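You operate a simulated robot arm through the tools that you are given. There is no shell and no other tool.

You are at the controls of a simulated robot arm. One attempt, no reset.

## Task
Gauge the coupling half's bore, green plug first: green tray if the red plug stays out, else red tray.
Fine: both plug gauges go back into their stand.
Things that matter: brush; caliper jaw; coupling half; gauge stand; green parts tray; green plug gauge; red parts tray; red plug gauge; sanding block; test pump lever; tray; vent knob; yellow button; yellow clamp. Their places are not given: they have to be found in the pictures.

Only the result counts: the job must be done as asked and must still hold three seconds after the hand-in. Knocking over, shifting, dropping, spilling or breaking anything else fails it.

## Robot
A 5-joint arm with a two-finger parallel gripper, fixed in place. Base frame: the origin is at the foot of the arm, x ahead of it, y to its left, z up; the work surface is at about z = 0. Units: mm, degrees, N and s.
With the tool pointing down near the work surface it reaches from about 260 to 600 mm from the base axis. Its first joint turns from -66.0 to 66.0 degrees. The tool tilts only in the upright plane through the base axis and itself; it spins freely about its own axis. Payload 1.57 kg.
The tool frame sits at the grasp point between the pads (the TCP): z along the fingers, y along the line on which they close. The tips reach 30 mm beyond it. The gripper opens to 80 mm. The fingers are 17 mm wide and 12 mm thick; the gripper's body (40 by 82 mm) begins 80 mm behind the TCP.
Orientation is that of the tool frame in the base frame, as [roll, pitch, yaw] about the fixed x, y, z axes, in that order (R = Rz(yaw) Ry(pitch) Rx(roll)). With the fingers straight down and closing along the base's y, the tool's x points along the base's -x, its y along +y and its z along -z.

## Interface
- The arm moves only by the tool apply_moves. Its argument "targets" is a list of rows, each an object of numbers (a shift or turn left out is 0, a gripper value left out holds the last): "claw": the closure, from 0 (fully open) to 1 (shut); "x", "y", "z": the shift along the base's x, y, z in mm; "rx", "ry", "rz": the turn, a rotation vector about the base's x, y, z in degrees. In form: [{"claw": .., "x": .., "y": .., "z": .., "rx": .., "ry": .., "rz": ..}, ...]. A call has 1 to 20 rows; each row is the pose to reach, as a shift and turn from the pose commanded when the call began. A row lasts 0.2 s, in which the tool goes at most 50 mm and 8.6 degrees; a call with a longer step from one row to the next is refused whole, and so is a gripper value outside its range. A pose out of reach is approached as far as the arm can. The call stops where the force on the tool passes 40 N (or 10 N more than at its start, if that is more) or the arm is blocked; 0.2 s more then pass. Each finger travels about 153 mm/s and halts on what it meets, pressing with about 35 N; the grip force reading is that of the motor and also rises with nothing between the fingers. The clock runs only during rows and for 0.2 s after the last one: add rows that repeat a pose to give the fingers time. It gives the time, the measured TCP pose, the force on the tool (base axes), the opening and the grip force at its end, in the units of the frame above (readings bear some noise), with the torque about the TCP (base axes, N m) and any sound that the robot's microphone picked up.
- Cameras (640 x 400 px; columns grow to the right, rows downward): "scene" is fixed at [52.2, 413, 516.8]; the picture's right is [-0.55, -0.84, 0.00], its down [-0.54, 0.35, -0.77] and it looks along [0.64, -0.42, -0.64] (base axes); focal length 230 px, centre (320, 200). "wrist" rides on the gripper at [72, -7, -122] in the tool frame; the picture's right is [0.09, 1.00, 0.00], its down [-0.84, 0.08, -0.54] and it looks along [-0.54, 0.05, 0.84] (tool axes); focal length 238 px, centre (320, 200).
- get_image(camera): a new picture of that camera. It takes no simulated time.
- point_at(camera, pixels): for up to 12 pixels [column, row] of the newest picture of that camera ("zoom" is the newest enlarged one), the place [x, y, z] in the base frame of the surface seen there, good to about 2 mm. It takes no simulated time.
- inspect(camera, box): a new picture of the part [left, top, right, bottom] of that camera's present view, enlarged. It takes no simulated time.
- job_done(): hands the job in; it is judged then, once.

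Unless the task says otherwise, let go and move clear before handing in.

The tools are called after "Emit:" as name(argument=value, ...) on one line, values as JSON. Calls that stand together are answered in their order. apply_moves: Moves the arm, as the interface text tells. Its arguments: {"type":"object","properties":{"targets":{"type":"array","items":{"type":"object","properties":{"claw":{"type":"number"},"x":{"type":"number"},"y":{"type":"number"},"z":{"type":"number"},"rx":{"type":"number"},"ry":{"type":"number"},"rz":{"type":"number"}}}}},"required":["targets"]} The other tools are called the same way: get_image (camera) takes a picture; point_at (camera, pixels) gives the place of the surface under pixels of a picture; inspect (camera, box) takes an enlarged picture of a part of a camera's view; job_done () hands the job in.

At the start:

```text
time_s: 0.0
tool_pos: [303.6, 204.5, 365.9]
orientation: [180.0, 0.1, -180.0]
force: [-0.6, -0.5, 0.5]
torque: [0.04, -0.04, 0.0]
finger_gap: 80.1
finger_force: 0.0
```

scene: 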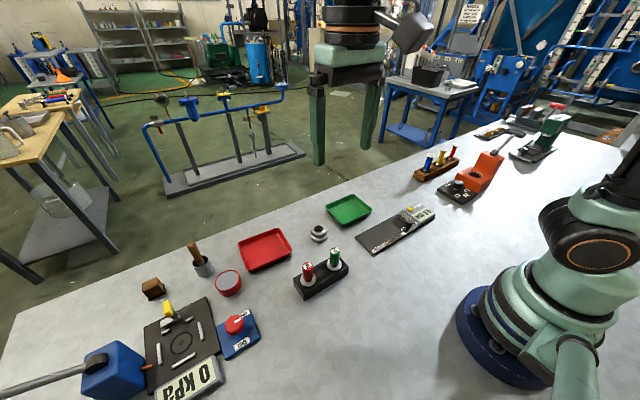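
wrist: 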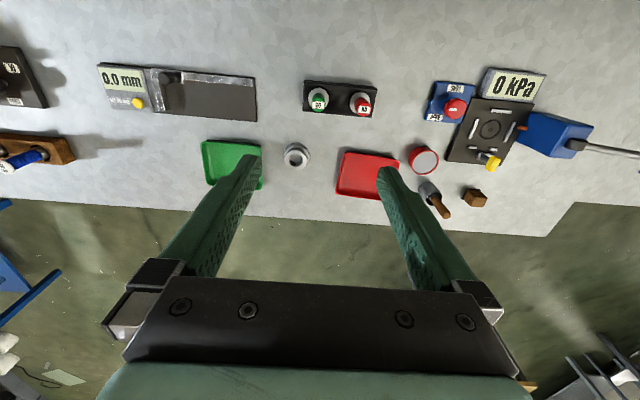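

The scene picture shows the gauge stand near (320,278), the coupling half near (319,233), the red tray at (265,248) and the green tray at (348,209). I'll enlarge these parts to see the details.

Emit:
inspect(camera="scene", box=[220, 180, 380, 310])

Emit:
inspect(camera="wrist", box=[190, 70, 410, 210])

Emit:
point_at(camera="scene", pixels=[[319, 229], [319, 237], [307, 265], [335, 252], [297, 290], [348, 266], [265, 248], [348, 209]])

Emit:
point_at(camera="wrist", pixels=[[297, 155], [318, 97], [361, 100], [308, 83], [375, 86], [371, 115], [304, 112], [225, 160], [360, 175]])

```text
3.08 times, centred on (300, 245) of scene
```

zoom: 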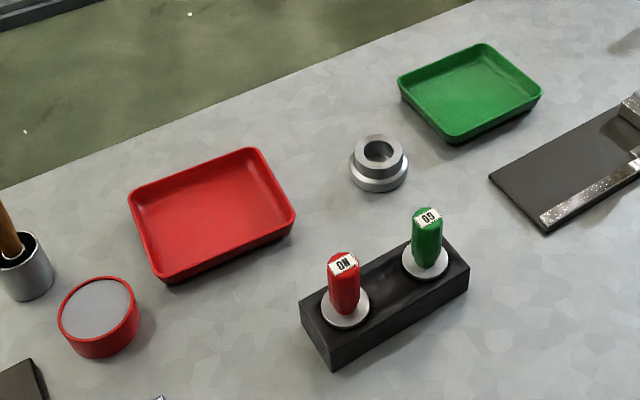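

```text
2.86 times, centred on (300, 140) of wrist
```

zoom: 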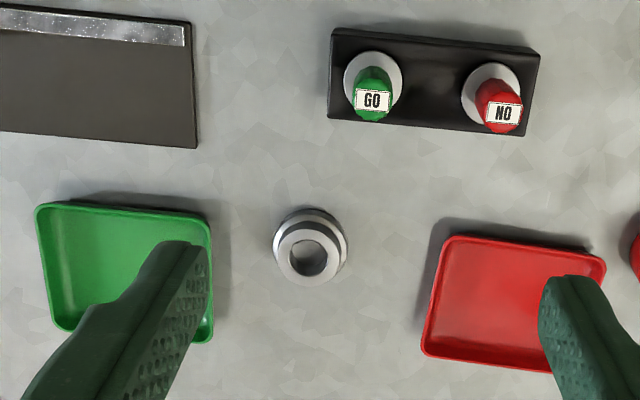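

```text
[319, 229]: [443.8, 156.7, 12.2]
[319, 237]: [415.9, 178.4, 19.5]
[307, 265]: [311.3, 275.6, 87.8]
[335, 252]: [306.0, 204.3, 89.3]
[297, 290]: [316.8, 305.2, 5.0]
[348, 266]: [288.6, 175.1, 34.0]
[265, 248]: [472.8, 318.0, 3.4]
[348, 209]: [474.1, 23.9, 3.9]
```

```text
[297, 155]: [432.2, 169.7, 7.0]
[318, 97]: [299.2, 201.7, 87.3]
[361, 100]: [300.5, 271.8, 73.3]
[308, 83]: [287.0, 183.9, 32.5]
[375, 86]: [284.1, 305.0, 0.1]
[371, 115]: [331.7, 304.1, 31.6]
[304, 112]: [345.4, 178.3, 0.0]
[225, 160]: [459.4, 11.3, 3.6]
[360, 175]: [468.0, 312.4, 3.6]
```

The handles (GO green, NO red) stand up about 90 mm at x≈305, y≈203 and 273, and the coupling half is at about (433,169). I'll move lower to get a closer wrist view of the stand.

Emit:
apply_moves(targets=[{"x": -18, "y": 8, "z": -35, "claw": 0}, {"x": -36, "y": 16, "z": -70}, {"x": -54, "y": 24, "z": -105}, {"x": -72, "y": 32, "z": -140}, {"x": -80, "y": 35, "z": -165}, {"x": -80, "y": 35, "z": -165}])

Emit:
get_image(camera="wrist")

```text
time_s: 1.4
tool_pos: [224.5, 239.7, 198.0]
orientation: [179.9, 0.0, 179.9]
force: [-0.3, 1.4, 0.0]
torque: [-0.01, 0.01, 0.03]
finger_gap: 79.8
finger_force: 0.1
```

```text
taken
```

wrist: 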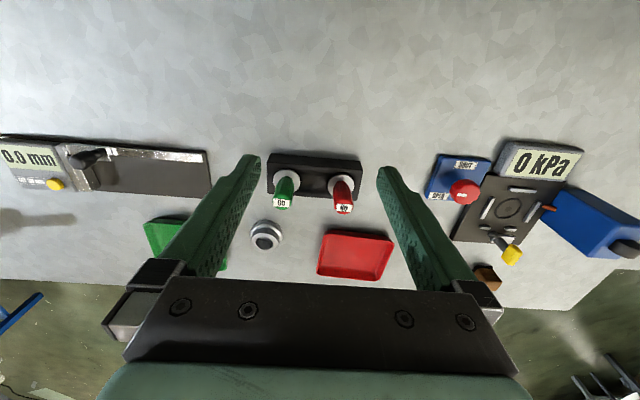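

The stand is now at (315,175) in the wrist picture, between the fingers. I'll enlarge it and get surface points.

Emit:
inspect(camera="wrist", box=[240, 140, 400, 240])

```text
4.00 times, centred on (320, 190) of wrist
```

zoom: 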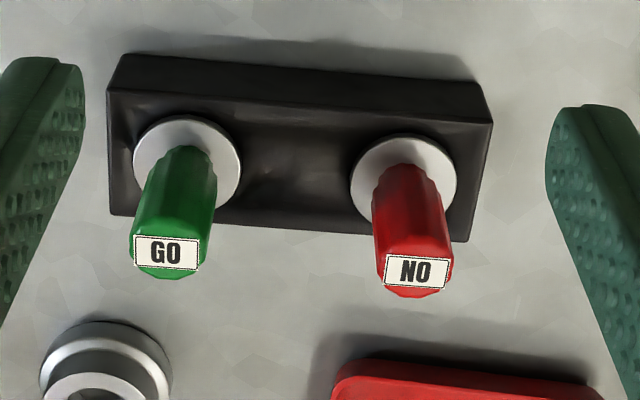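

Emit:
point_at(camera="zoom", pixels=[[166, 252], [416, 270], [108, 88], [492, 122], [112, 212], [466, 240], [138, 170], [236, 165], [354, 188], [453, 180], [188, 118], [404, 137]])

Emit:
point_at(camera="wrist", pixels=[[265, 236], [265, 243], [252, 236], [281, 234], [330, 235], [390, 242], [318, 274], [384, 280]])

```text
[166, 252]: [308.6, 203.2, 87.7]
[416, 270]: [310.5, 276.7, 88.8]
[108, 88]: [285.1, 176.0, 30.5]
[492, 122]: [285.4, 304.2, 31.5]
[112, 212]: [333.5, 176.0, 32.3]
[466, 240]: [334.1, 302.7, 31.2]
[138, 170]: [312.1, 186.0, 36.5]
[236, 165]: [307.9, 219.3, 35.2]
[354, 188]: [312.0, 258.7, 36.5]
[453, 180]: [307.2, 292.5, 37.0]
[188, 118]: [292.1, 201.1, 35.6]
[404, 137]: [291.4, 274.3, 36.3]
```

```text
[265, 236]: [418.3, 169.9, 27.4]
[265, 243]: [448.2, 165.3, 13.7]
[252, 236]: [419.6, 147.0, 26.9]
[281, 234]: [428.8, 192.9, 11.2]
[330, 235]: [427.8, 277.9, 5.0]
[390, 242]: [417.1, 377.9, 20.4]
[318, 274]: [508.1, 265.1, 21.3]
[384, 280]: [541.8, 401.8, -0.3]
```

The stand is aligned with the base axes (x 285–334, y 176–304, top z≈31). The plug centres are at about (309,203) and (309,276), and the handles run from z≈36 to 88. Next I'll take a close wrist view of the coupling half to find its bore centre.

Emit:
apply_moves(targets=[{"x": 35, "y": -19, "z": 0}, {"x": 70, "y": -38, "z": 0}, {"x": 105, "y": -57, "z": 0}, {"x": 140, "y": -75, "z": 0}, {"x": 140, "y": -75, "z": -40}, {"x": 140, "y": -75, "z": -75}, {"x": 140, "y": -75, "z": -75}])

Emit:
get_image(camera="wrist")

Emit:
inspect(camera="wrist", box=[256, 140, 384, 220])

```text
time_s: 3.0
tool_pos: [363.7, 164.1, 124.9]
orientation: [179.9, 0.0, -179.9]
force: [-1.0, -0.2, 0.1]
torque: [0.02, -0.01, 0.02]
finger_gap: 79.7
finger_force: 0.1
```

```text
taken
```

wrist: 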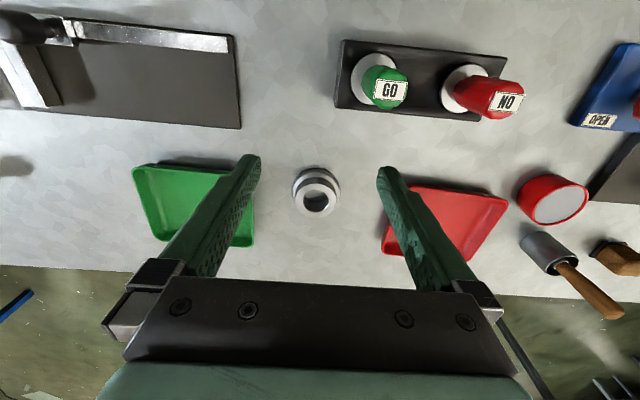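

```text
5.00 times, centred on (320, 180) of wrist
```

zoom: 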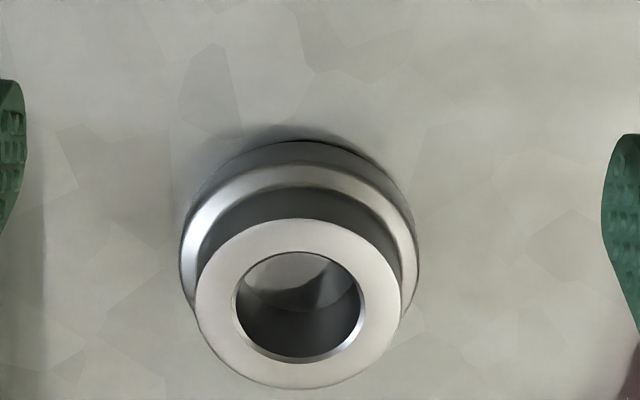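

The bore shows clearly in the zoom at about (300,305), with a chamfered rim. I'll sample the ring surface symmetrically to find its centre.

Emit:
point_at(camera="zoom", pixels=[[216, 303], [384, 302], [299, 234], [300, 375], [240, 252], [358, 252], [240, 355], [358, 355], [230, 303], [371, 302], [299, 243], [300, 368]])

Emit:
point_at(camera="zoom", pixels=[[199, 303], [399, 302], [299, 221], [300, 385], [300, 300], [300, 275], [300, 340], [182, 260], [416, 260], [300, 150], [190, 270], [410, 270]])

```text
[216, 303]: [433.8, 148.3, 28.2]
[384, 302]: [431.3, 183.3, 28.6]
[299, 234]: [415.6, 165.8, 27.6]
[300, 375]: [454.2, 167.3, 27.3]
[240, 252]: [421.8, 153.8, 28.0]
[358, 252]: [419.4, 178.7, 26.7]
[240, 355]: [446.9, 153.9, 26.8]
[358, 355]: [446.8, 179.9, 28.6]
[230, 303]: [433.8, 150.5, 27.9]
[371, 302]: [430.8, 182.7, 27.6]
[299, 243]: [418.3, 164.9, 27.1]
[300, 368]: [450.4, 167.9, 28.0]
```

```text
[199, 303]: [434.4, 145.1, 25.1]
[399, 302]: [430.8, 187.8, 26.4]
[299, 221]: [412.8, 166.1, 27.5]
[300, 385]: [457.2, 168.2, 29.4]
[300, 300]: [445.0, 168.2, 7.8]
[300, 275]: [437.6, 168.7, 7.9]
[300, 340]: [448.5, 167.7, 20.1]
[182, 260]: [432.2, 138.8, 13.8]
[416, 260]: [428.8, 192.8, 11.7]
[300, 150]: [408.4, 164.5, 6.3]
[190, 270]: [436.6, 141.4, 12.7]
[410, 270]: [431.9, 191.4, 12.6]
```

The ring fits a centre near (434.6,166.4) with its top at z≈28. Now I'll rise, go over the green plug at (309,203), and come down with the fingers partly closed so they clear the red handle.

Emit:
apply_moves(targets=[{"x": 0, "y": 0, "z": 30, "claw": 0.3}, {"x": -27, "y": 19, "z": 30}, {"x": -54.6, "y": 38.5, "z": 30}, {"x": -54.6, "y": 38.5, "z": 30}, {"x": -54.6, "y": 38.5, "z": 30}])

Emit:
get_image(camera="wrist")

Emit:
get_image(camera="scene")

```text
time_s: 4.2
tool_pos: [308.2, 203.6, 154.8]
orientation: [180.0, 0.0, 179.8]
force: [0.3, -0.4, -0.2]
torque: [0.01, 0.03, 0.0]
finger_gap: 55.9
finger_force: 0.0
```

```text
taken
```

wrist: 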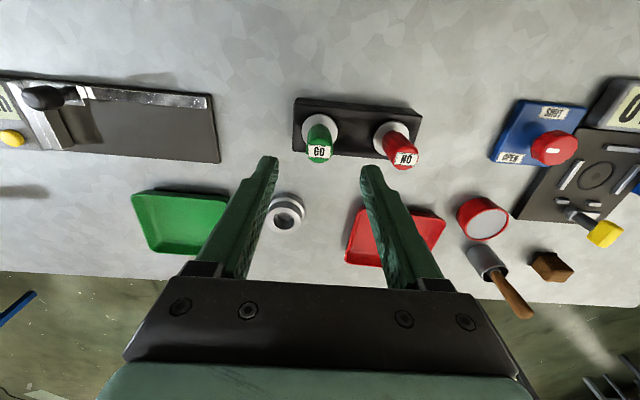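

```text
taken
```

scene: 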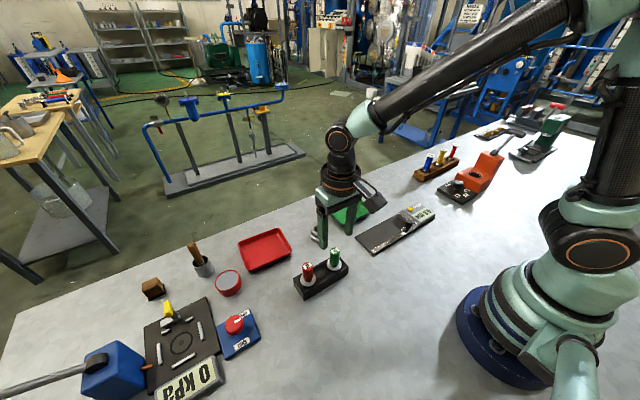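

The fingers are above the green handle; in the wrist picture it sits at (320,148), midway between the pads. I'll check the handle's centre once more before going down.

Emit:
inspect(camera="wrist", box=[280, 90, 440, 190])

Emit:
point_at(camera="wrist", pixels=[[320, 151], [320, 146], [314, 158], [326, 158], [405, 158], [320, 116], [304, 126], [338, 126], [374, 133], [391, 121]])

```text
4.00 times, centred on (360, 140) of wrist
```

zoom: 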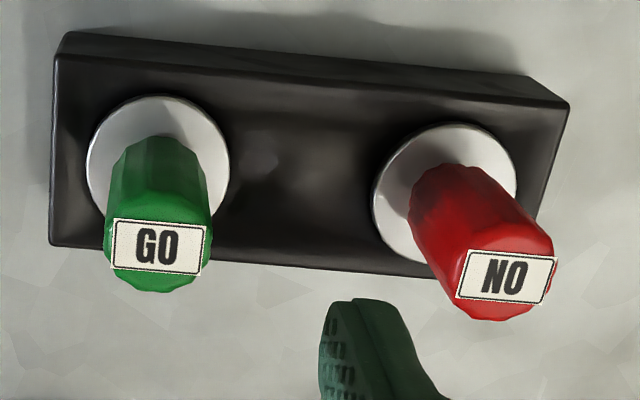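

```text
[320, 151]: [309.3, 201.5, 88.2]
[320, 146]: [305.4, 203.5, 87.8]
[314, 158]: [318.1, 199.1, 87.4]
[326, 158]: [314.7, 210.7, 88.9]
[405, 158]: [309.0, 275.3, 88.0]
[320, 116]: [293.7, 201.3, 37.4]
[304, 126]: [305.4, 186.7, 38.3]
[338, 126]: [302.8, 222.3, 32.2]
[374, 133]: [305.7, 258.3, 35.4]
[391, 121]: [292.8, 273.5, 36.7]
```

The top of the green handle is centred at about (309,203). I'll lower to z≈72 so the tips stay above the collar, then close on the handle.

Emit:
apply_moves(targets=[{"x": 0.6, "z": -30}, {"x": 0.6, "z": -60}, {"x": 0.6, "z": -82}, {"x": 0.6, "z": -82}])

```text
time_s: 5.2
tool_pos: [311.2, 203.2, 73.1]
orientation: [-180.0, -0.1, 180.0]
force: [0.2, -0.5, 1.1]
torque: [0.02, 0.02, 0.01]
finger_gap: 56.0
finger_force: 0.1
```

No contact on the way down, and the TCP is around the handle. Closing now.

Emit:
apply_moves(targets=[{"claw": 0.6}, {"claw": 0.8}, {"claw": 1.0}, {"claw": 1.0}, {"claw": 1.0}])

Emit:
get_image(camera="wrist")

```text
time_s: 6.4
tool_pos: [310.0, 202.0, 74.2]
orientation: [179.9, 0.0, 179.9]
force: [0.2, -0.3, -0.4]
torque: [0.03, 0.04, -0.02]
finger_gap: 21.9
finger_force: 35.2
```

```text
taken
```

wrist: 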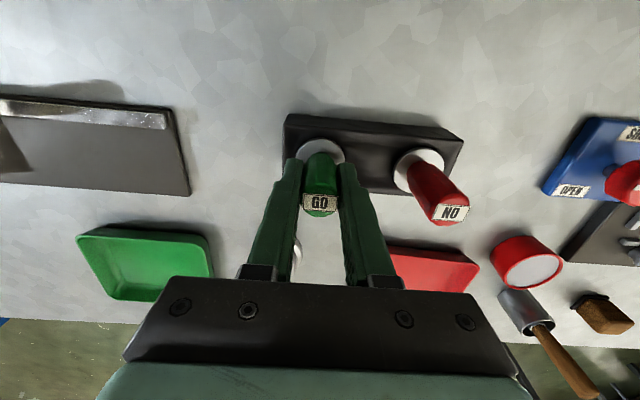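

The grip holds at a gap of 21.9 mm with about 35 N. I'll lift the green plug straight up.

Emit:
apply_moves(targets=[{"z": 15}, {"z": 35}, {"z": 55}, {"z": 75}, {"z": 75}])

Emit:
get_image(camera="wrist")

Emit:
inspect(camera="scene", box=[240, 180, 400, 300])

```text
time_s: 7.6
tool_pos: [311.6, 202.9, 149.5]
orientation: [180.0, 0.0, 179.9]
force: [0.1, 0.5, -1.3]
torque: [-0.07, -0.01, 0.02]
finger_gap: 22.0
finger_force: 35.1
```

```text
taken
```

wrist: 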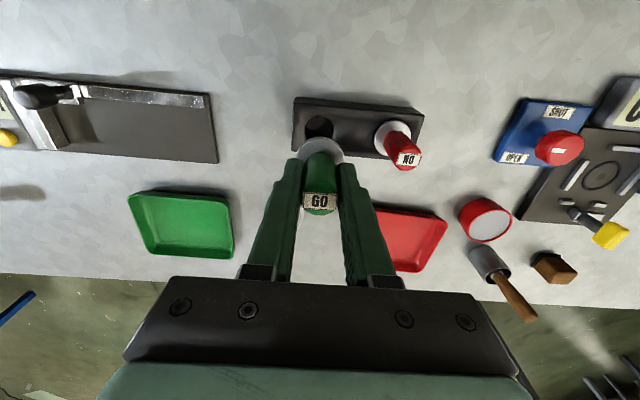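

```text
3.33 times, centred on (320, 240) of scene
```

zoom: 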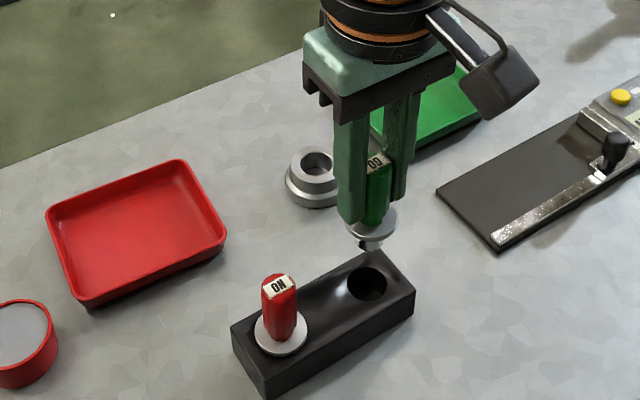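

The plug came out cleanly: the stand hole is at (320,127) in the wrist picture and the short pin shows under the collar. I'll measure the hole centre and the pin.

Emit:
point_at(camera="zoom", pixels=[[370, 246], [358, 243], [382, 243], [370, 230], [346, 284], [386, 284], [367, 267], [367, 301], [316, 160], [300, 165], [331, 165]])

Emit:
inspect(camera="wrist", box=[280, 85, 360, 135])

```text
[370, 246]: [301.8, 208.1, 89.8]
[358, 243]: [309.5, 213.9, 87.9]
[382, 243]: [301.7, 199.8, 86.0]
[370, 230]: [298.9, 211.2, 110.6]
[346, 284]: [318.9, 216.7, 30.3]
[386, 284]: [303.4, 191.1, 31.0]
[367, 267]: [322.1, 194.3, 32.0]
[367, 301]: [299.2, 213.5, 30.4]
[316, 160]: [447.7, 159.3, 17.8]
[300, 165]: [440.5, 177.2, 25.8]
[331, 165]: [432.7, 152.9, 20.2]
```

```text
8.00 times, centred on (320, 110) of wrist
```

zoom: 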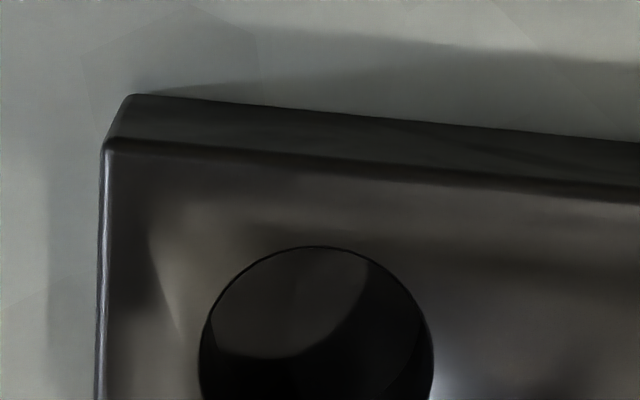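

I'll look more closely at the pin hanging below the collar.

Emit:
inspect(camera="scene", box=[310, 205, 358, 260])

```text
7.27 times, centred on (334, 232) of scene
```

zoom: 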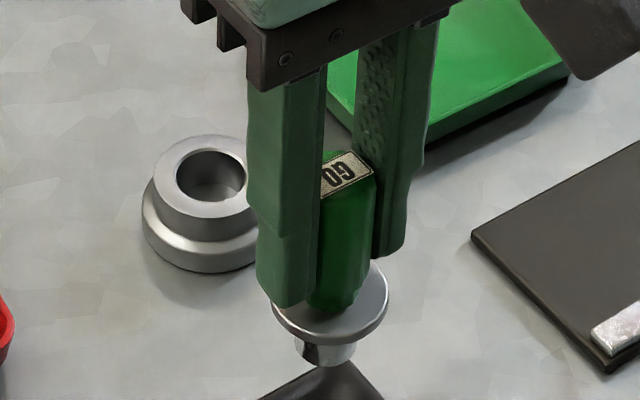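

The pin looks narrower than the bore opening, so before the test I'll raise the plug toward the scene camera's height. That gives a side view to measure its diameter and length.

Emit:
apply_moves(targets=[{"z": 45}, {"z": 90}, {"z": 135}, {"z": 180}, {"z": 220}, {"z": 220}])

Emit:
get_image(camera="scene")

```text
time_s: 9.0
tool_pos: [308.6, 202.6, 367.8]
orientation: [-180.0, -0.1, 179.9]
force: [-1.0, 1.2, -2.0]
torque: [0.03, -0.01, -0.01]
finger_gap: 22.1
finger_force: 34.5
```

```text
taken
```

scene: 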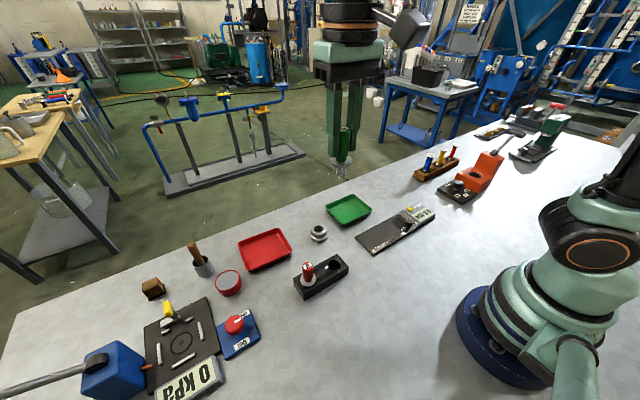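

Emit:
inspect(camera="scene", box=[320, 140, 364, 184])

Emit:
inspect(camera="scene", box=[300, 215, 340, 250])

```text
9.09 times, centred on (342, 162) of scene
```

zoom: 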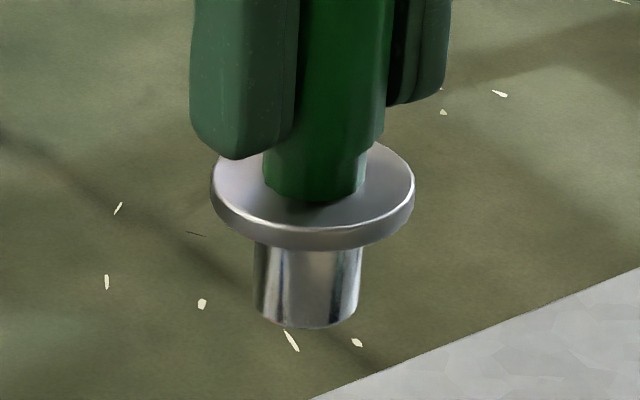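

```text
11.43 times, centred on (320, 232) of scene
```

zoom: 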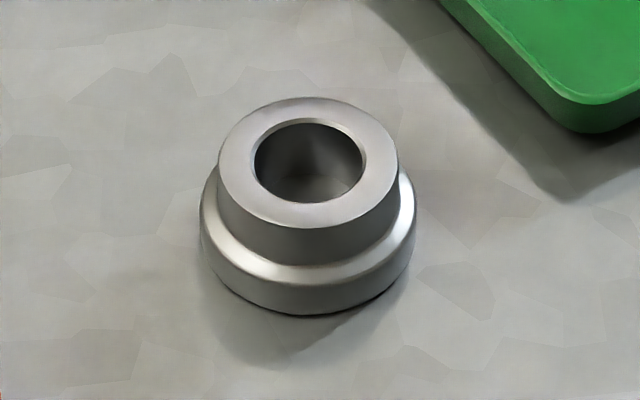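

In the side view the pin is about 19–20 mm wide, and the bore opening looks about 27 mm. I'll sample the coupling from this zoom to refine its centre.

Emit:
point_at(camera="zoom", pixels=[[235, 163], [382, 163], [308, 108], [308, 214], [250, 125], [366, 125], [250, 200], [366, 200], [308, 190], [300, 180], [330, 190], [308, 150]])

Emit:
inspect(camera="scene", box=[320, 140, 364, 184])

Emit:
point_at(camera="zoom", pixels=[[256, 275], [360, 275], [308, 290], [308, 325], [215, 185], [411, 185], [308, 222], [262, 300], [354, 300], [308, 240]])

```text
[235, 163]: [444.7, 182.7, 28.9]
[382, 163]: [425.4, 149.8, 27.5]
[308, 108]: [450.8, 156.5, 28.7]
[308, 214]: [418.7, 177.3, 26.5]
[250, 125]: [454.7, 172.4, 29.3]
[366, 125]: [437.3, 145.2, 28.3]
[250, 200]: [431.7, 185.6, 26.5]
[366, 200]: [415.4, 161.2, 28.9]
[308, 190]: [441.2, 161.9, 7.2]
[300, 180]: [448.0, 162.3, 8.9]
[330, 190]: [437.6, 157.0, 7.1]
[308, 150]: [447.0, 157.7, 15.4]
```

```text
9.09 times, centred on (342, 162) of scene
```

zoom: 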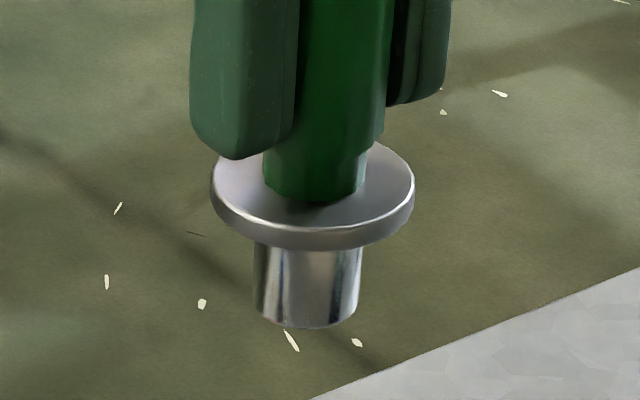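

```text
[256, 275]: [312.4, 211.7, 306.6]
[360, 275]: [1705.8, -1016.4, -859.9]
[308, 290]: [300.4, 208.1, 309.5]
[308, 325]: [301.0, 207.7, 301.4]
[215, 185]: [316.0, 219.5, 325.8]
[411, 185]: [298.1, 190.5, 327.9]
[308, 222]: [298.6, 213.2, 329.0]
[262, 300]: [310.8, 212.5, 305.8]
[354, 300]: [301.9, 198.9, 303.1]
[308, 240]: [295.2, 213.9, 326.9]
```

The coupling centre agrees from both cameras at about (434.8,166.3), top z≈28, with a bore floor at z≈8. I'll carry the green plug over the bore and stop with the pin about 15 mm above it.

Emit:
apply_moves(targets=[{"x": 32, "y": -9, "z": -20}, {"x": 64, "y": -18, "z": -50}, {"x": 95, "y": -28, "z": -85}, {"x": 125.3, "y": -36.7, "z": -115}, {"x": 125.3, "y": -36.7, "z": -160}, {"x": 125.3, "y": -36.7, "z": -205}, {"x": 125.3, "y": -36.7, "z": -235}, {"x": 125.3, "y": -36.7, "z": -255}, {"x": 125.3, "y": -36.7, "z": -255}])

Emit:
inspect(camera="scene", box=[290, 190, 354, 250])

Emit:
get_image(camera="wrist")

```text
time_s: 11.0
tool_pos: [433.7, 168.0, 112.9]
orientation: [-180.0, 0.1, -179.8]
force: [0.6, 0.1, -1.5]
torque: [-0.03, 0.01, 0.0]
finger_gap: 22.1
finger_force: 34.8
```

```text
6.67 times, centred on (322, 220) of scene
```

zoom: 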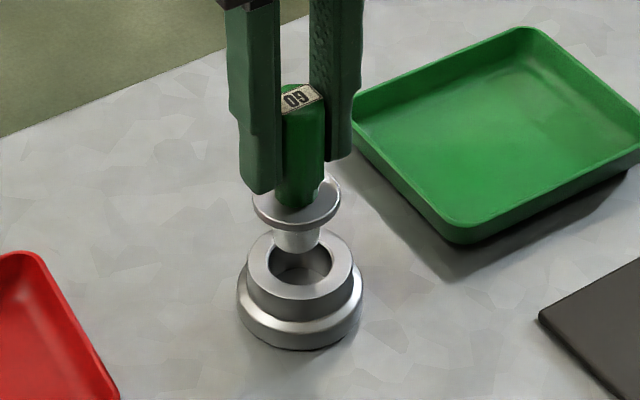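

```text
taken
```

wrist: 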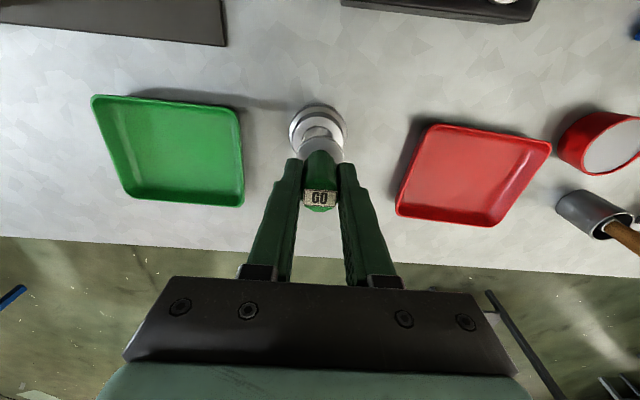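

The pin hangs centred over the bore (zoom (298,245) over (300,268)). I'll lower the green plug in slowly.

Emit:
apply_moves(targets=[{"z": -8}, {"z": -16}, {"z": -22}, {"z": -28}, {"z": -33}, {"z": -37}, {"z": -37}])

Emit:
inspect(camera="scene", box=[290, 190, 354, 250])

```text
time_s: 12.6
tool_pos: [434.6, 167.2, 79.5]
orientation: [179.8, 0.2, 180.0]
force: [-5.1, -6.2, 25.9]
torque: [-0.6, 0.3, -0.05]
finger_gap: 21.7
finger_force: 35.2
```

```text
6.67 times, centred on (322, 220) of scene
```

zoom: 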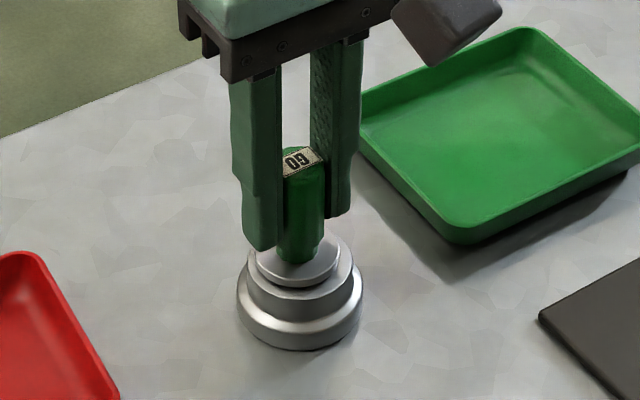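

The tool stopped at z≈79.5 with 26 N upward, higher than my estimate for the collar seating. I'll look closely at the gap between collar and coupling.

Emit:
inspect(camera="scene", box=[306, 215, 334, 245])

Emit:
point_at(camera="zoom", pixels=[[300, 200], [230, 200], [390, 200], [310, 300], [310, 320], [310, 340], [310, 260], [240, 300], [400, 300]])

Emit:
inspect(camera="wrist", box=[270, 90, 370, 220])

```text
13.33 times, centred on (320, 230) of scene
```

zoom: 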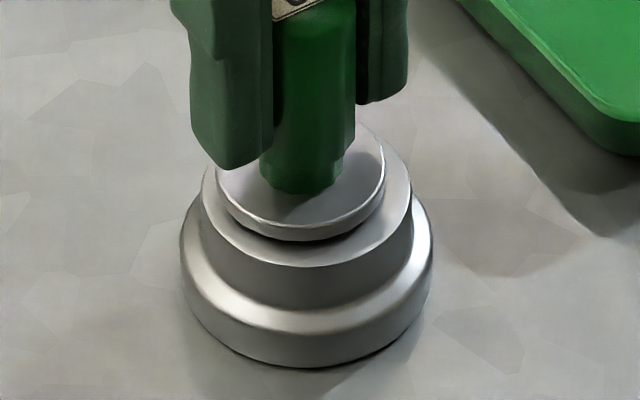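

```text
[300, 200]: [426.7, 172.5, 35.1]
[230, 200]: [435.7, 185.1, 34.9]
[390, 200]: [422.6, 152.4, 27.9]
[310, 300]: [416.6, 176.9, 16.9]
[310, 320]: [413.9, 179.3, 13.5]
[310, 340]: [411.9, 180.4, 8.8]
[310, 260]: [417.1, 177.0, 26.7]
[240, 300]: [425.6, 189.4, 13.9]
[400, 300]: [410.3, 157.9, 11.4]
```

```text
3.08 times, centred on (320, 155) of wrist
```

zoom: 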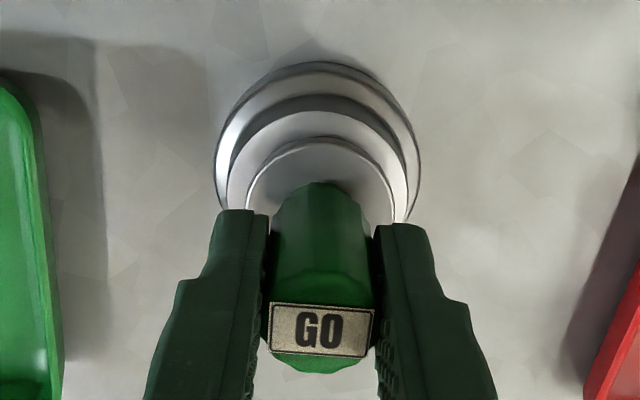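

The collar top is at z≈35, just above the coupling top at 28, so the green pin is inside the bore at essentially full depth. The label also moved up to row 197 from 203, meaning the plug slid about 6 mm down in the grip during the fast moves. I'll relieve the press and release it so it sits by itself in the bore, then look.

Emit:
apply_moves(targets=[{"z": 2.5}, {"z": 2.5, "claw": 0.6}, {"z": 2.5, "claw": 0.4}, {"z": 2.5, "claw": 0.3}, {"z": 2.5, "claw": 0.3}])

Emit:
inspect(camera="scene", box=[306, 215, 334, 245])

Emit:
point_at(camera="zoom", pixels=[[230, 200], [370, 200], [260, 215], [340, 215], [310, 255], [400, 200], [215, 215]])

Emit:
get_image(camera="wrist")

```text
time_s: 13.8
tool_pos: [434.7, 165.8, 79.9]
orientation: [179.9, -0.1, -180.0]
force: [-0.9, -0.4, 0.0]
torque: [-0.02, 0.03, -0.03]
finger_gap: 55.9
finger_force: 0.0
```

```text
13.33 times, centred on (320, 230) of scene
```

zoom: 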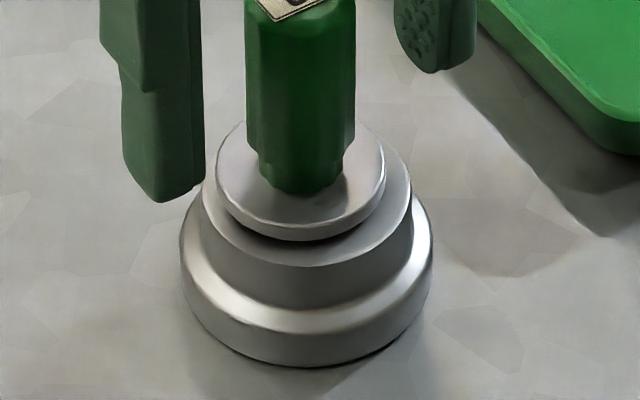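

```text
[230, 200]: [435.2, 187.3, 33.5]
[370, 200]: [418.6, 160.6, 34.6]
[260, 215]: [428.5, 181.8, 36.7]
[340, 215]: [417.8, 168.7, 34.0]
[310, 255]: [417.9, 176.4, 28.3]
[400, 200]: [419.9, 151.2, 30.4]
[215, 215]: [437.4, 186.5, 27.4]
```

```text
taken
```

wrist: 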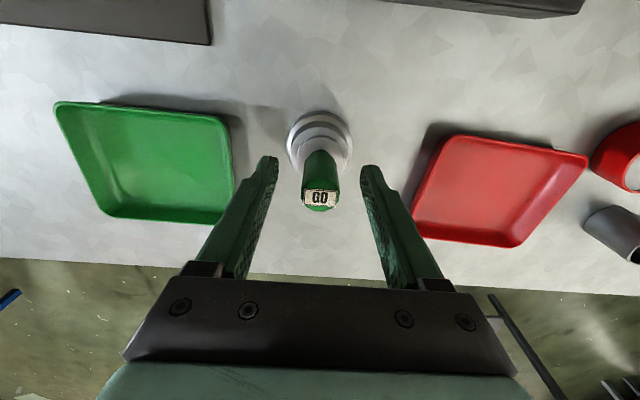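

The green plug stands in the bore by itself with its collar down on the coupling: the green gauge goes in. I'll lower the fingers along the handle, grip it again, and lift gently.

Emit:
apply_moves(targets=[{"z": -4}, {"z": -7.4}, {"z": -7.4}, {"z": -7.4, "claw": 0.6}, {"z": -7.4, "claw": 0.8}, {"z": -7.4, "claw": 1.0}, {"z": -7.4, "claw": 1.0}, {"z": -7.4, "claw": 1.0}])

Emit:
get_image(camera="wrist")

```text
time_s: 15.6
tool_pos: [434.9, 168.3, 73.0]
orientation: [-180.0, 0.0, 180.0]
force: [0.0, -0.1, -0.4]
torque: [0.05, 0.04, 0.03]
finger_gap: 22.1
finger_force: 35.1
```

```text
taken
```

wrist: 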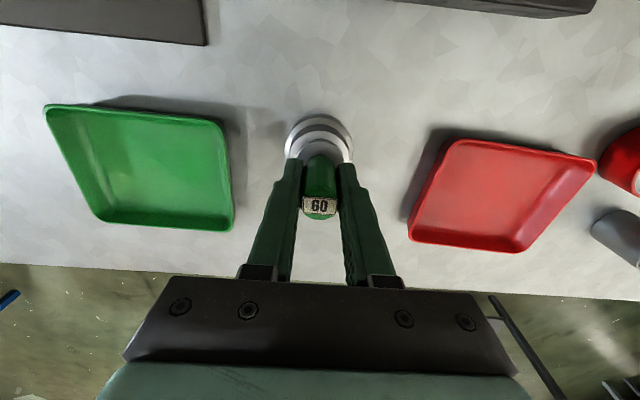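

The label is now at row 206 and the grip is firm. I'll lift in small steps.

Emit:
apply_moves(targets=[{"z": 3}, {"z": 8}, {"z": 15}, {"z": 22}, {"z": 30}, {"z": 38}, {"z": 45}, {"z": 50}, {"z": 52}, {"z": 52}])

Emit:
get_image(camera="wrist")

Emit:
inspect(camera="scene", box=[290, 190, 354, 250])

```text
time_s: 17.8
tool_pos: [433.7, 166.6, 124.0]
orientation: [-179.9, 0.0, -180.0]
force: [0.1, 0.5, -2.3]
torque: [-0.05, 0.04, -0.01]
finger_gap: 21.7
finger_force: 34.9
```

```text
taken
```

wrist: 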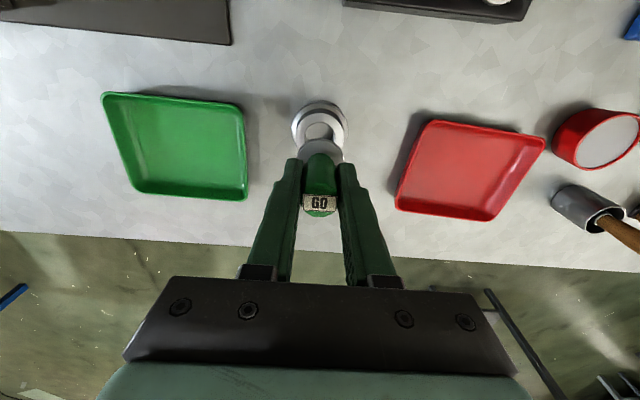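

```text
6.67 times, centred on (322, 220) of scene
```

zoom: 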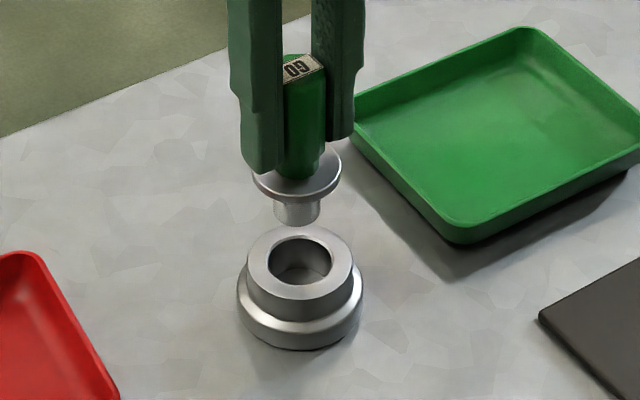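

The coupling hasn't moved and the green pin is clear. I'll carry the plug back over its stand hole at about (310,203.5).

Emit:
apply_moves(targets=[{"x": -10, "y": 3}, {"x": -35, "y": 10.4}, {"x": -65, "y": 19.3}, {"x": -95, "y": 28.2}, {"x": -115, "y": 34.2}, {"x": -124.9, "y": 37.1}, {"x": -124.9, "y": 37.1}])

Emit:
get_image(camera="wrist")

Emit:
inspect(camera="scene", box=[288, 215, 368, 290])

```text
time_s: 19.4
tool_pos: [311.5, 205.5, 122.6]
orientation: [180.0, 0.0, -180.0]
force: [-0.1, 0.0, -1.3]
torque: [-0.01, 0.0, 0.02]
finger_gap: 22.0
finger_force: 34.8
```

```text
taken
```

wrist: 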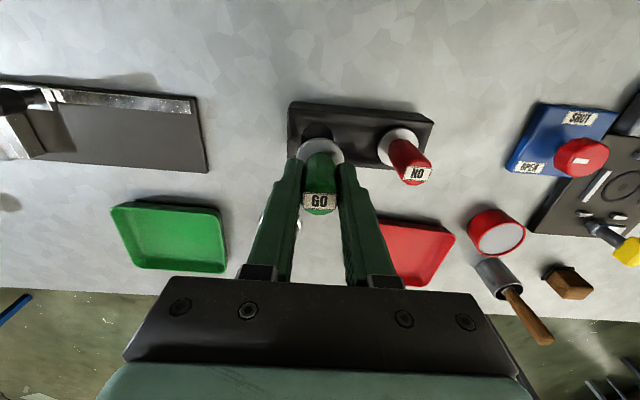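

```text
5.33 times, centred on (328, 252) of scene
```

zoom: 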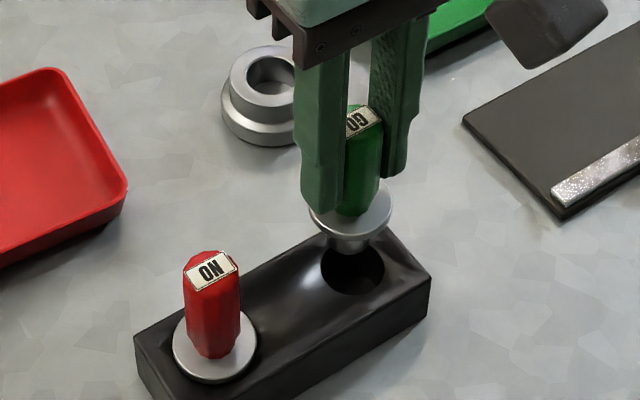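

I'll measure the pin tip and the hole rim with points before lowering.

Emit:
inspect(camera="scene", box=[318, 235, 350, 275])

```text
10.00 times, centred on (334, 255) of scene
```

zoom: 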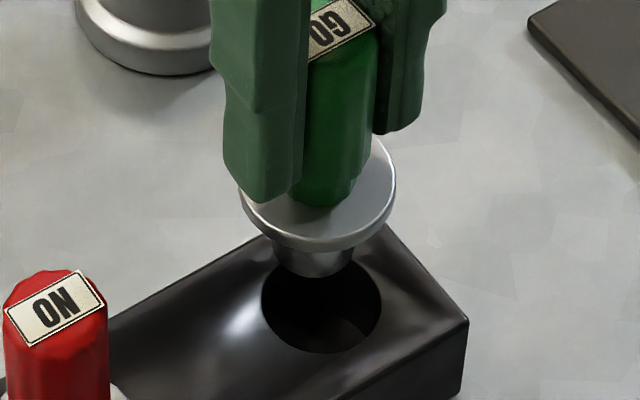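

Emit:
point_at(camera="zoom", pixels=[[312, 270], [280, 262], [350, 262], [312, 255], [262, 308], [381, 308], [321, 353], [245, 195], [392, 195], [315, 225], [280, 340], [365, 340]])

```text
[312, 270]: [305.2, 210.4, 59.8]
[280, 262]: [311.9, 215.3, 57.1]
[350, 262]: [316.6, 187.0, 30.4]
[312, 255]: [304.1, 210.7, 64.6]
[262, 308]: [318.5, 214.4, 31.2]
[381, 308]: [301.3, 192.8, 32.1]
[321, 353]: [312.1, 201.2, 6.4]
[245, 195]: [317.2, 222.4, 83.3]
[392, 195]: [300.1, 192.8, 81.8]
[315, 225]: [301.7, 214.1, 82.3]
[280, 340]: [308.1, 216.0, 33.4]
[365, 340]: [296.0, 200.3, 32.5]
```

Pin centre ≈(311.5,204.5) and hole centre ≈(310,203.4), well inside the slack of about 4 mm. I'll shift back slightly and lower gently.

Emit:
apply_moves(targets=[{"x": -0.8, "y": -0.7, "z": -4}, {"x": -0.8, "y": -0.7, "z": -11}, {"x": -0.8, "y": -0.7, "z": -19}, {"x": -0.8, "y": -0.7, "z": -27}, {"x": -0.8, "y": -0.7, "z": -34}, {"x": -0.8, "y": -0.7, "z": -39}, {"x": -0.8, "y": -0.7, "z": -42}, {"x": -0.8, "y": -0.7, "z": -42}])

Emit:
inspect(camera="scene", box=[310, 235, 358, 285])

```text
time_s: 21.2
tool_pos: [308.7, 203.6, 81.3]
orientation: [-179.9, 0.1, -180.0]
force: [-0.3, -0.5, -1.6]
torque: [0.0, -0.01, 0.04]
finger_gap: 21.8
finger_force: 34.2
```

```text
8.00 times, centred on (334, 260) of scene
```

zoom: 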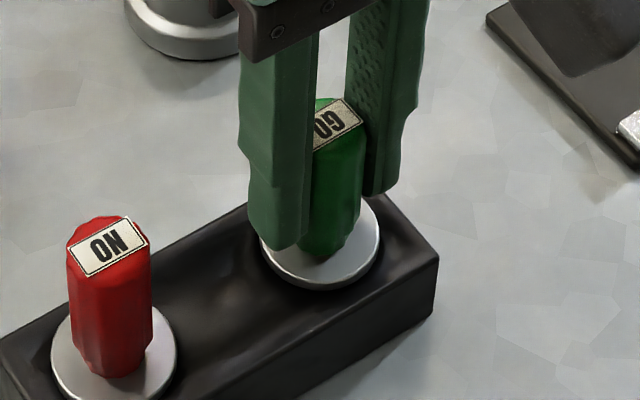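

The pin is in the hole and the collar is almost down, with no contact force yet. Two or three more millimetres.

Emit:
apply_moves(targets=[{"z": -1}, {"z": -2}, {"z": -3}, {"z": -3}])

```text
time_s: 22.2
tool_pos: [309.9, 203.9, 79.5]
orientation: [179.9, 0.2, 179.8]
force: [-4.5, -6.8, 28.0]
torque: [-0.62, -0.01, -0.05]
finger_gap: 22.0
finger_force: 34.5
```

Contact at z≈79.5 (28 N up), so the collar is seated. I'll ease up 1 mm and open the fingers.

Emit:
apply_moves(targets=[{"z": 1}, {"z": 1, "claw": 0.6}, {"z": 1, "claw": 0.4}, {"z": 1, "claw": 0.3}, {"z": 1, "claw": 0.3}])

Emit:
inspect(camera="scene", box=[290, 235, 358, 300])

Emit:
get_image(camera="wrist")

```text
time_s: 23.4
tool_pos: [309.8, 203.5, 81.7]
orientation: [179.9, -0.1, 180.0]
force: [0.2, 0.5, -0.4]
torque: [0.01, 0.0, -0.05]
finger_gap: 55.8
finger_force: 0.1
```

```text
6.15 times, centred on (324, 268) of scene
```

zoom: 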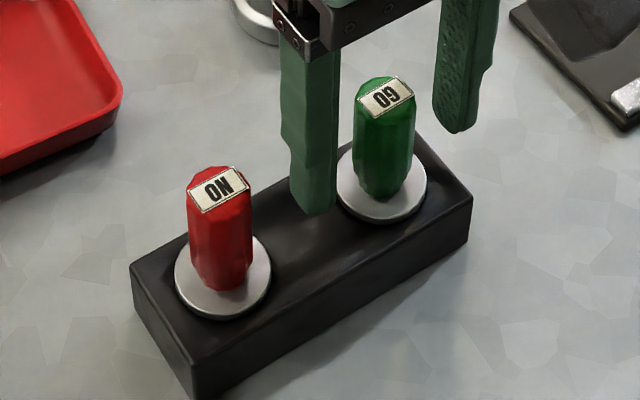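

```text
taken
```

wrist: 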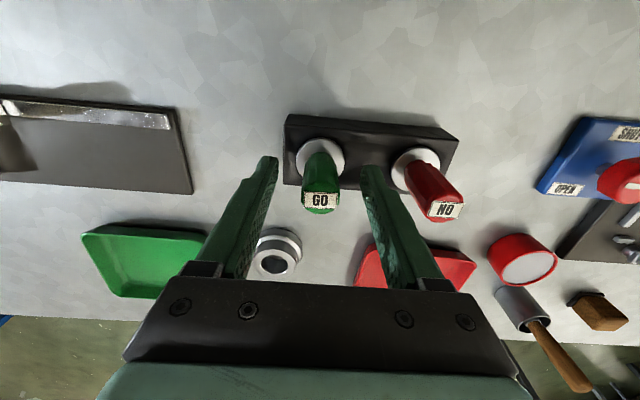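

The green plug is back in its stand hole, upright and seated. Now I'll rise, go over the red plug at (309.3,275.7), and come down around it.

Emit:
apply_moves(targets=[{"z": 35}, {"z": 70}, {"y": 36, "z": 70}, {"y": 73, "z": 70}, {"y": 73, "z": 70}, {"y": 73, "z": 40}, {"y": 73, "z": 10}, {"y": 73, "z": -8}, {"y": 73, "z": -8}])

Emit:
get_image(camera="wrist")

```text
time_s: 25.4
tool_pos: [308.0, 276.4, 71.4]
orientation: [180.0, 0.0, 179.9]
force: [0.3, -0.2, 0.2]
torque: [-0.01, 0.04, 0.01]
finger_gap: 56.0
finger_force: 0.1
```

```text
taken
```

wrist: 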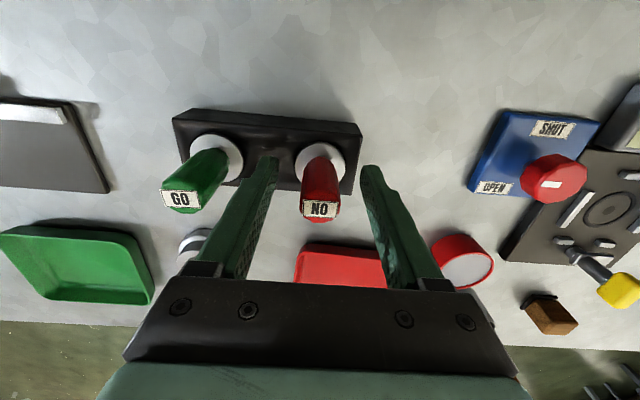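

The red handle (320,205) is centred between the open fingers. I'll close and lift it gently.

Emit:
apply_moves(targets=[{"claw": 0.6}, {"claw": 0.8}, {"claw": 1.0}, {"claw": 1.0}, {"claw": 1.0}, {"claw": 1.0, "z": 3}, {"z": 10}, {"z": 19}, {"z": 29}, {"z": 39}, {"z": 47}, {"z": 52}, {"z": 52}])

Emit:
get_image(camera="wrist")

Emit:
inspect(camera="scene", box=[280, 215, 360, 290])

```text
time_s: 28.2
tool_pos: [310.3, 275.4, 124.6]
orientation: [179.9, 0.1, 179.9]
force: [-0.2, 1.6, -1.6]
torque: [0.02, -0.03, 0.01]
finger_gap: 21.9
finger_force: 34.5
```

```text
taken
```

wrist: 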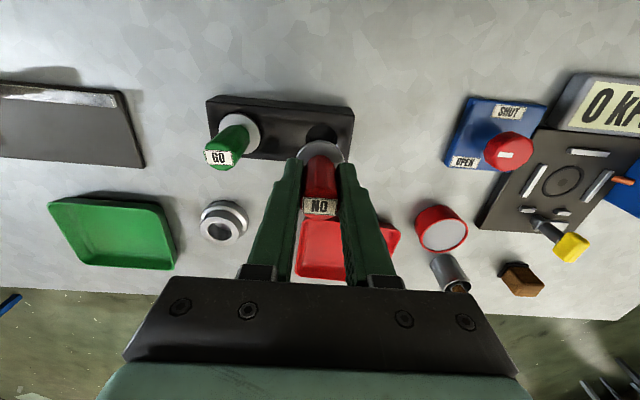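

```text
5.33 times, centred on (320, 252) of scene
```

zoom: 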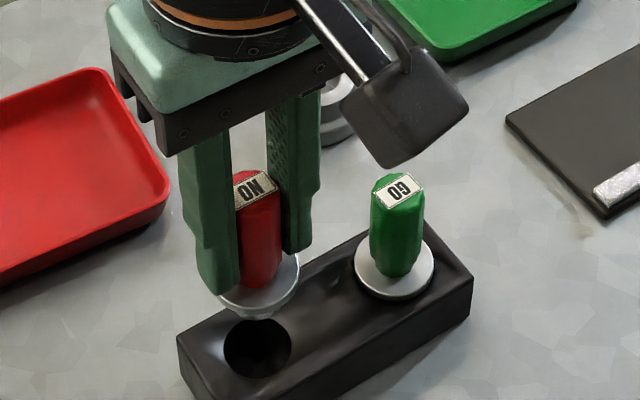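

The red plug lifted clear. I'll look at its pin up close.

Emit:
inspect(camera="scene", box=[310, 250, 345, 290])

```text
10.00 times, centred on (328, 270) of scene
```

zoom: 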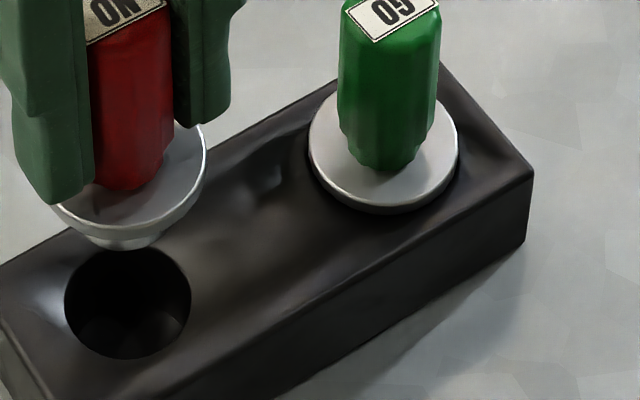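

The red pin looks wide and short but is mostly hidden by the collar. I'll raise the plug smoothly for a side view.

Emit:
apply_moves(targets=[{"z": 8}, {"z": 25, "x": 5}, {"z": 50, "x": 12}, {"z": 75, "x": 20}, {"z": 100, "x": 28}, {"z": 125, "x": 36}, {"z": 150, "x": 44}, {"z": 170, "x": 50}, {"z": 180, "x": 52}, {"z": 184, "x": 52}])

Emit:
get_image(camera="scene")

Emit:
get_image(camera="wrist")

```text
time_s: 30.4
tool_pos: [361.3, 276.2, 308.9]
orientation: [-180.0, 0.0, 180.0]
force: [0.8, -1.2, -1.5]
torque: [-0.04, 0.02, -0.03]
finger_gap: 21.9
finger_force: 34.9
```

```text
taken
```

scene: 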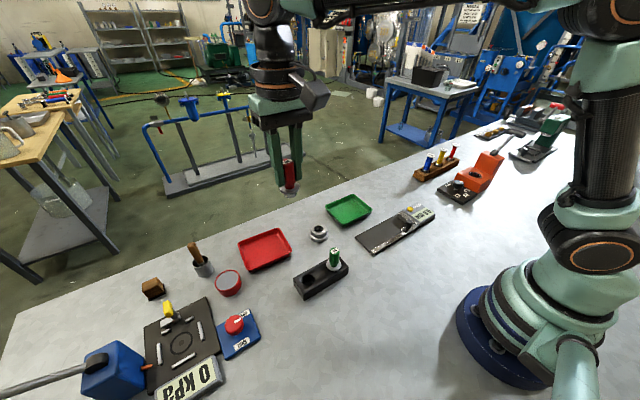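

```text
taken
```

wrist: 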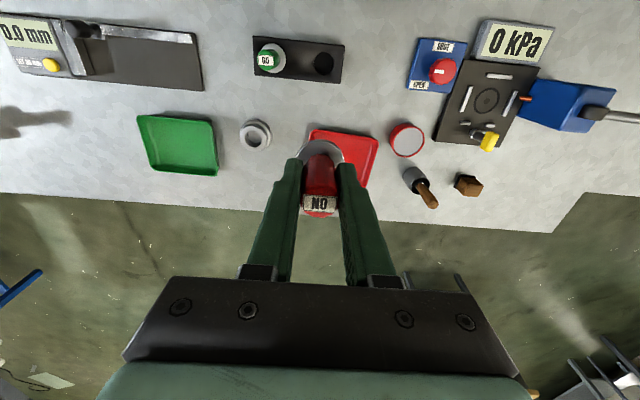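

Emit:
inspect(camera="scene", box=[268, 165, 312, 209])

Emit:
point_at(camera="zoom", pixels=[[290, 200], [290, 240], [290, 270], [290, 300], [230, 240], [350, 240]])

```text
9.09 times, centred on (290, 187) of scene
```

zoom: 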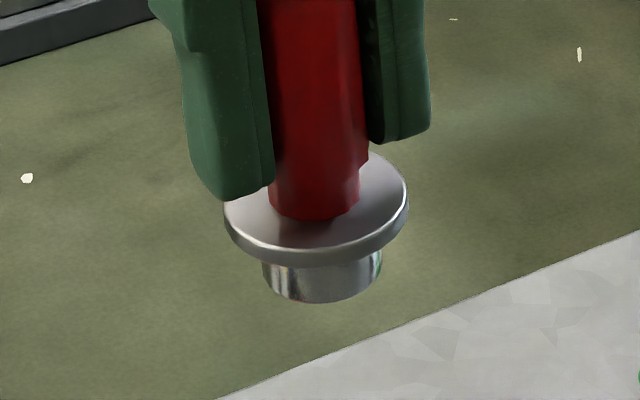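

```text
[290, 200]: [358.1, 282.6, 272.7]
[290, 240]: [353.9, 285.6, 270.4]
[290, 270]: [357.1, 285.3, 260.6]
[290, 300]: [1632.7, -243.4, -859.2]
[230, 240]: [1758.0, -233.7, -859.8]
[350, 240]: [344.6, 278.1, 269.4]
```

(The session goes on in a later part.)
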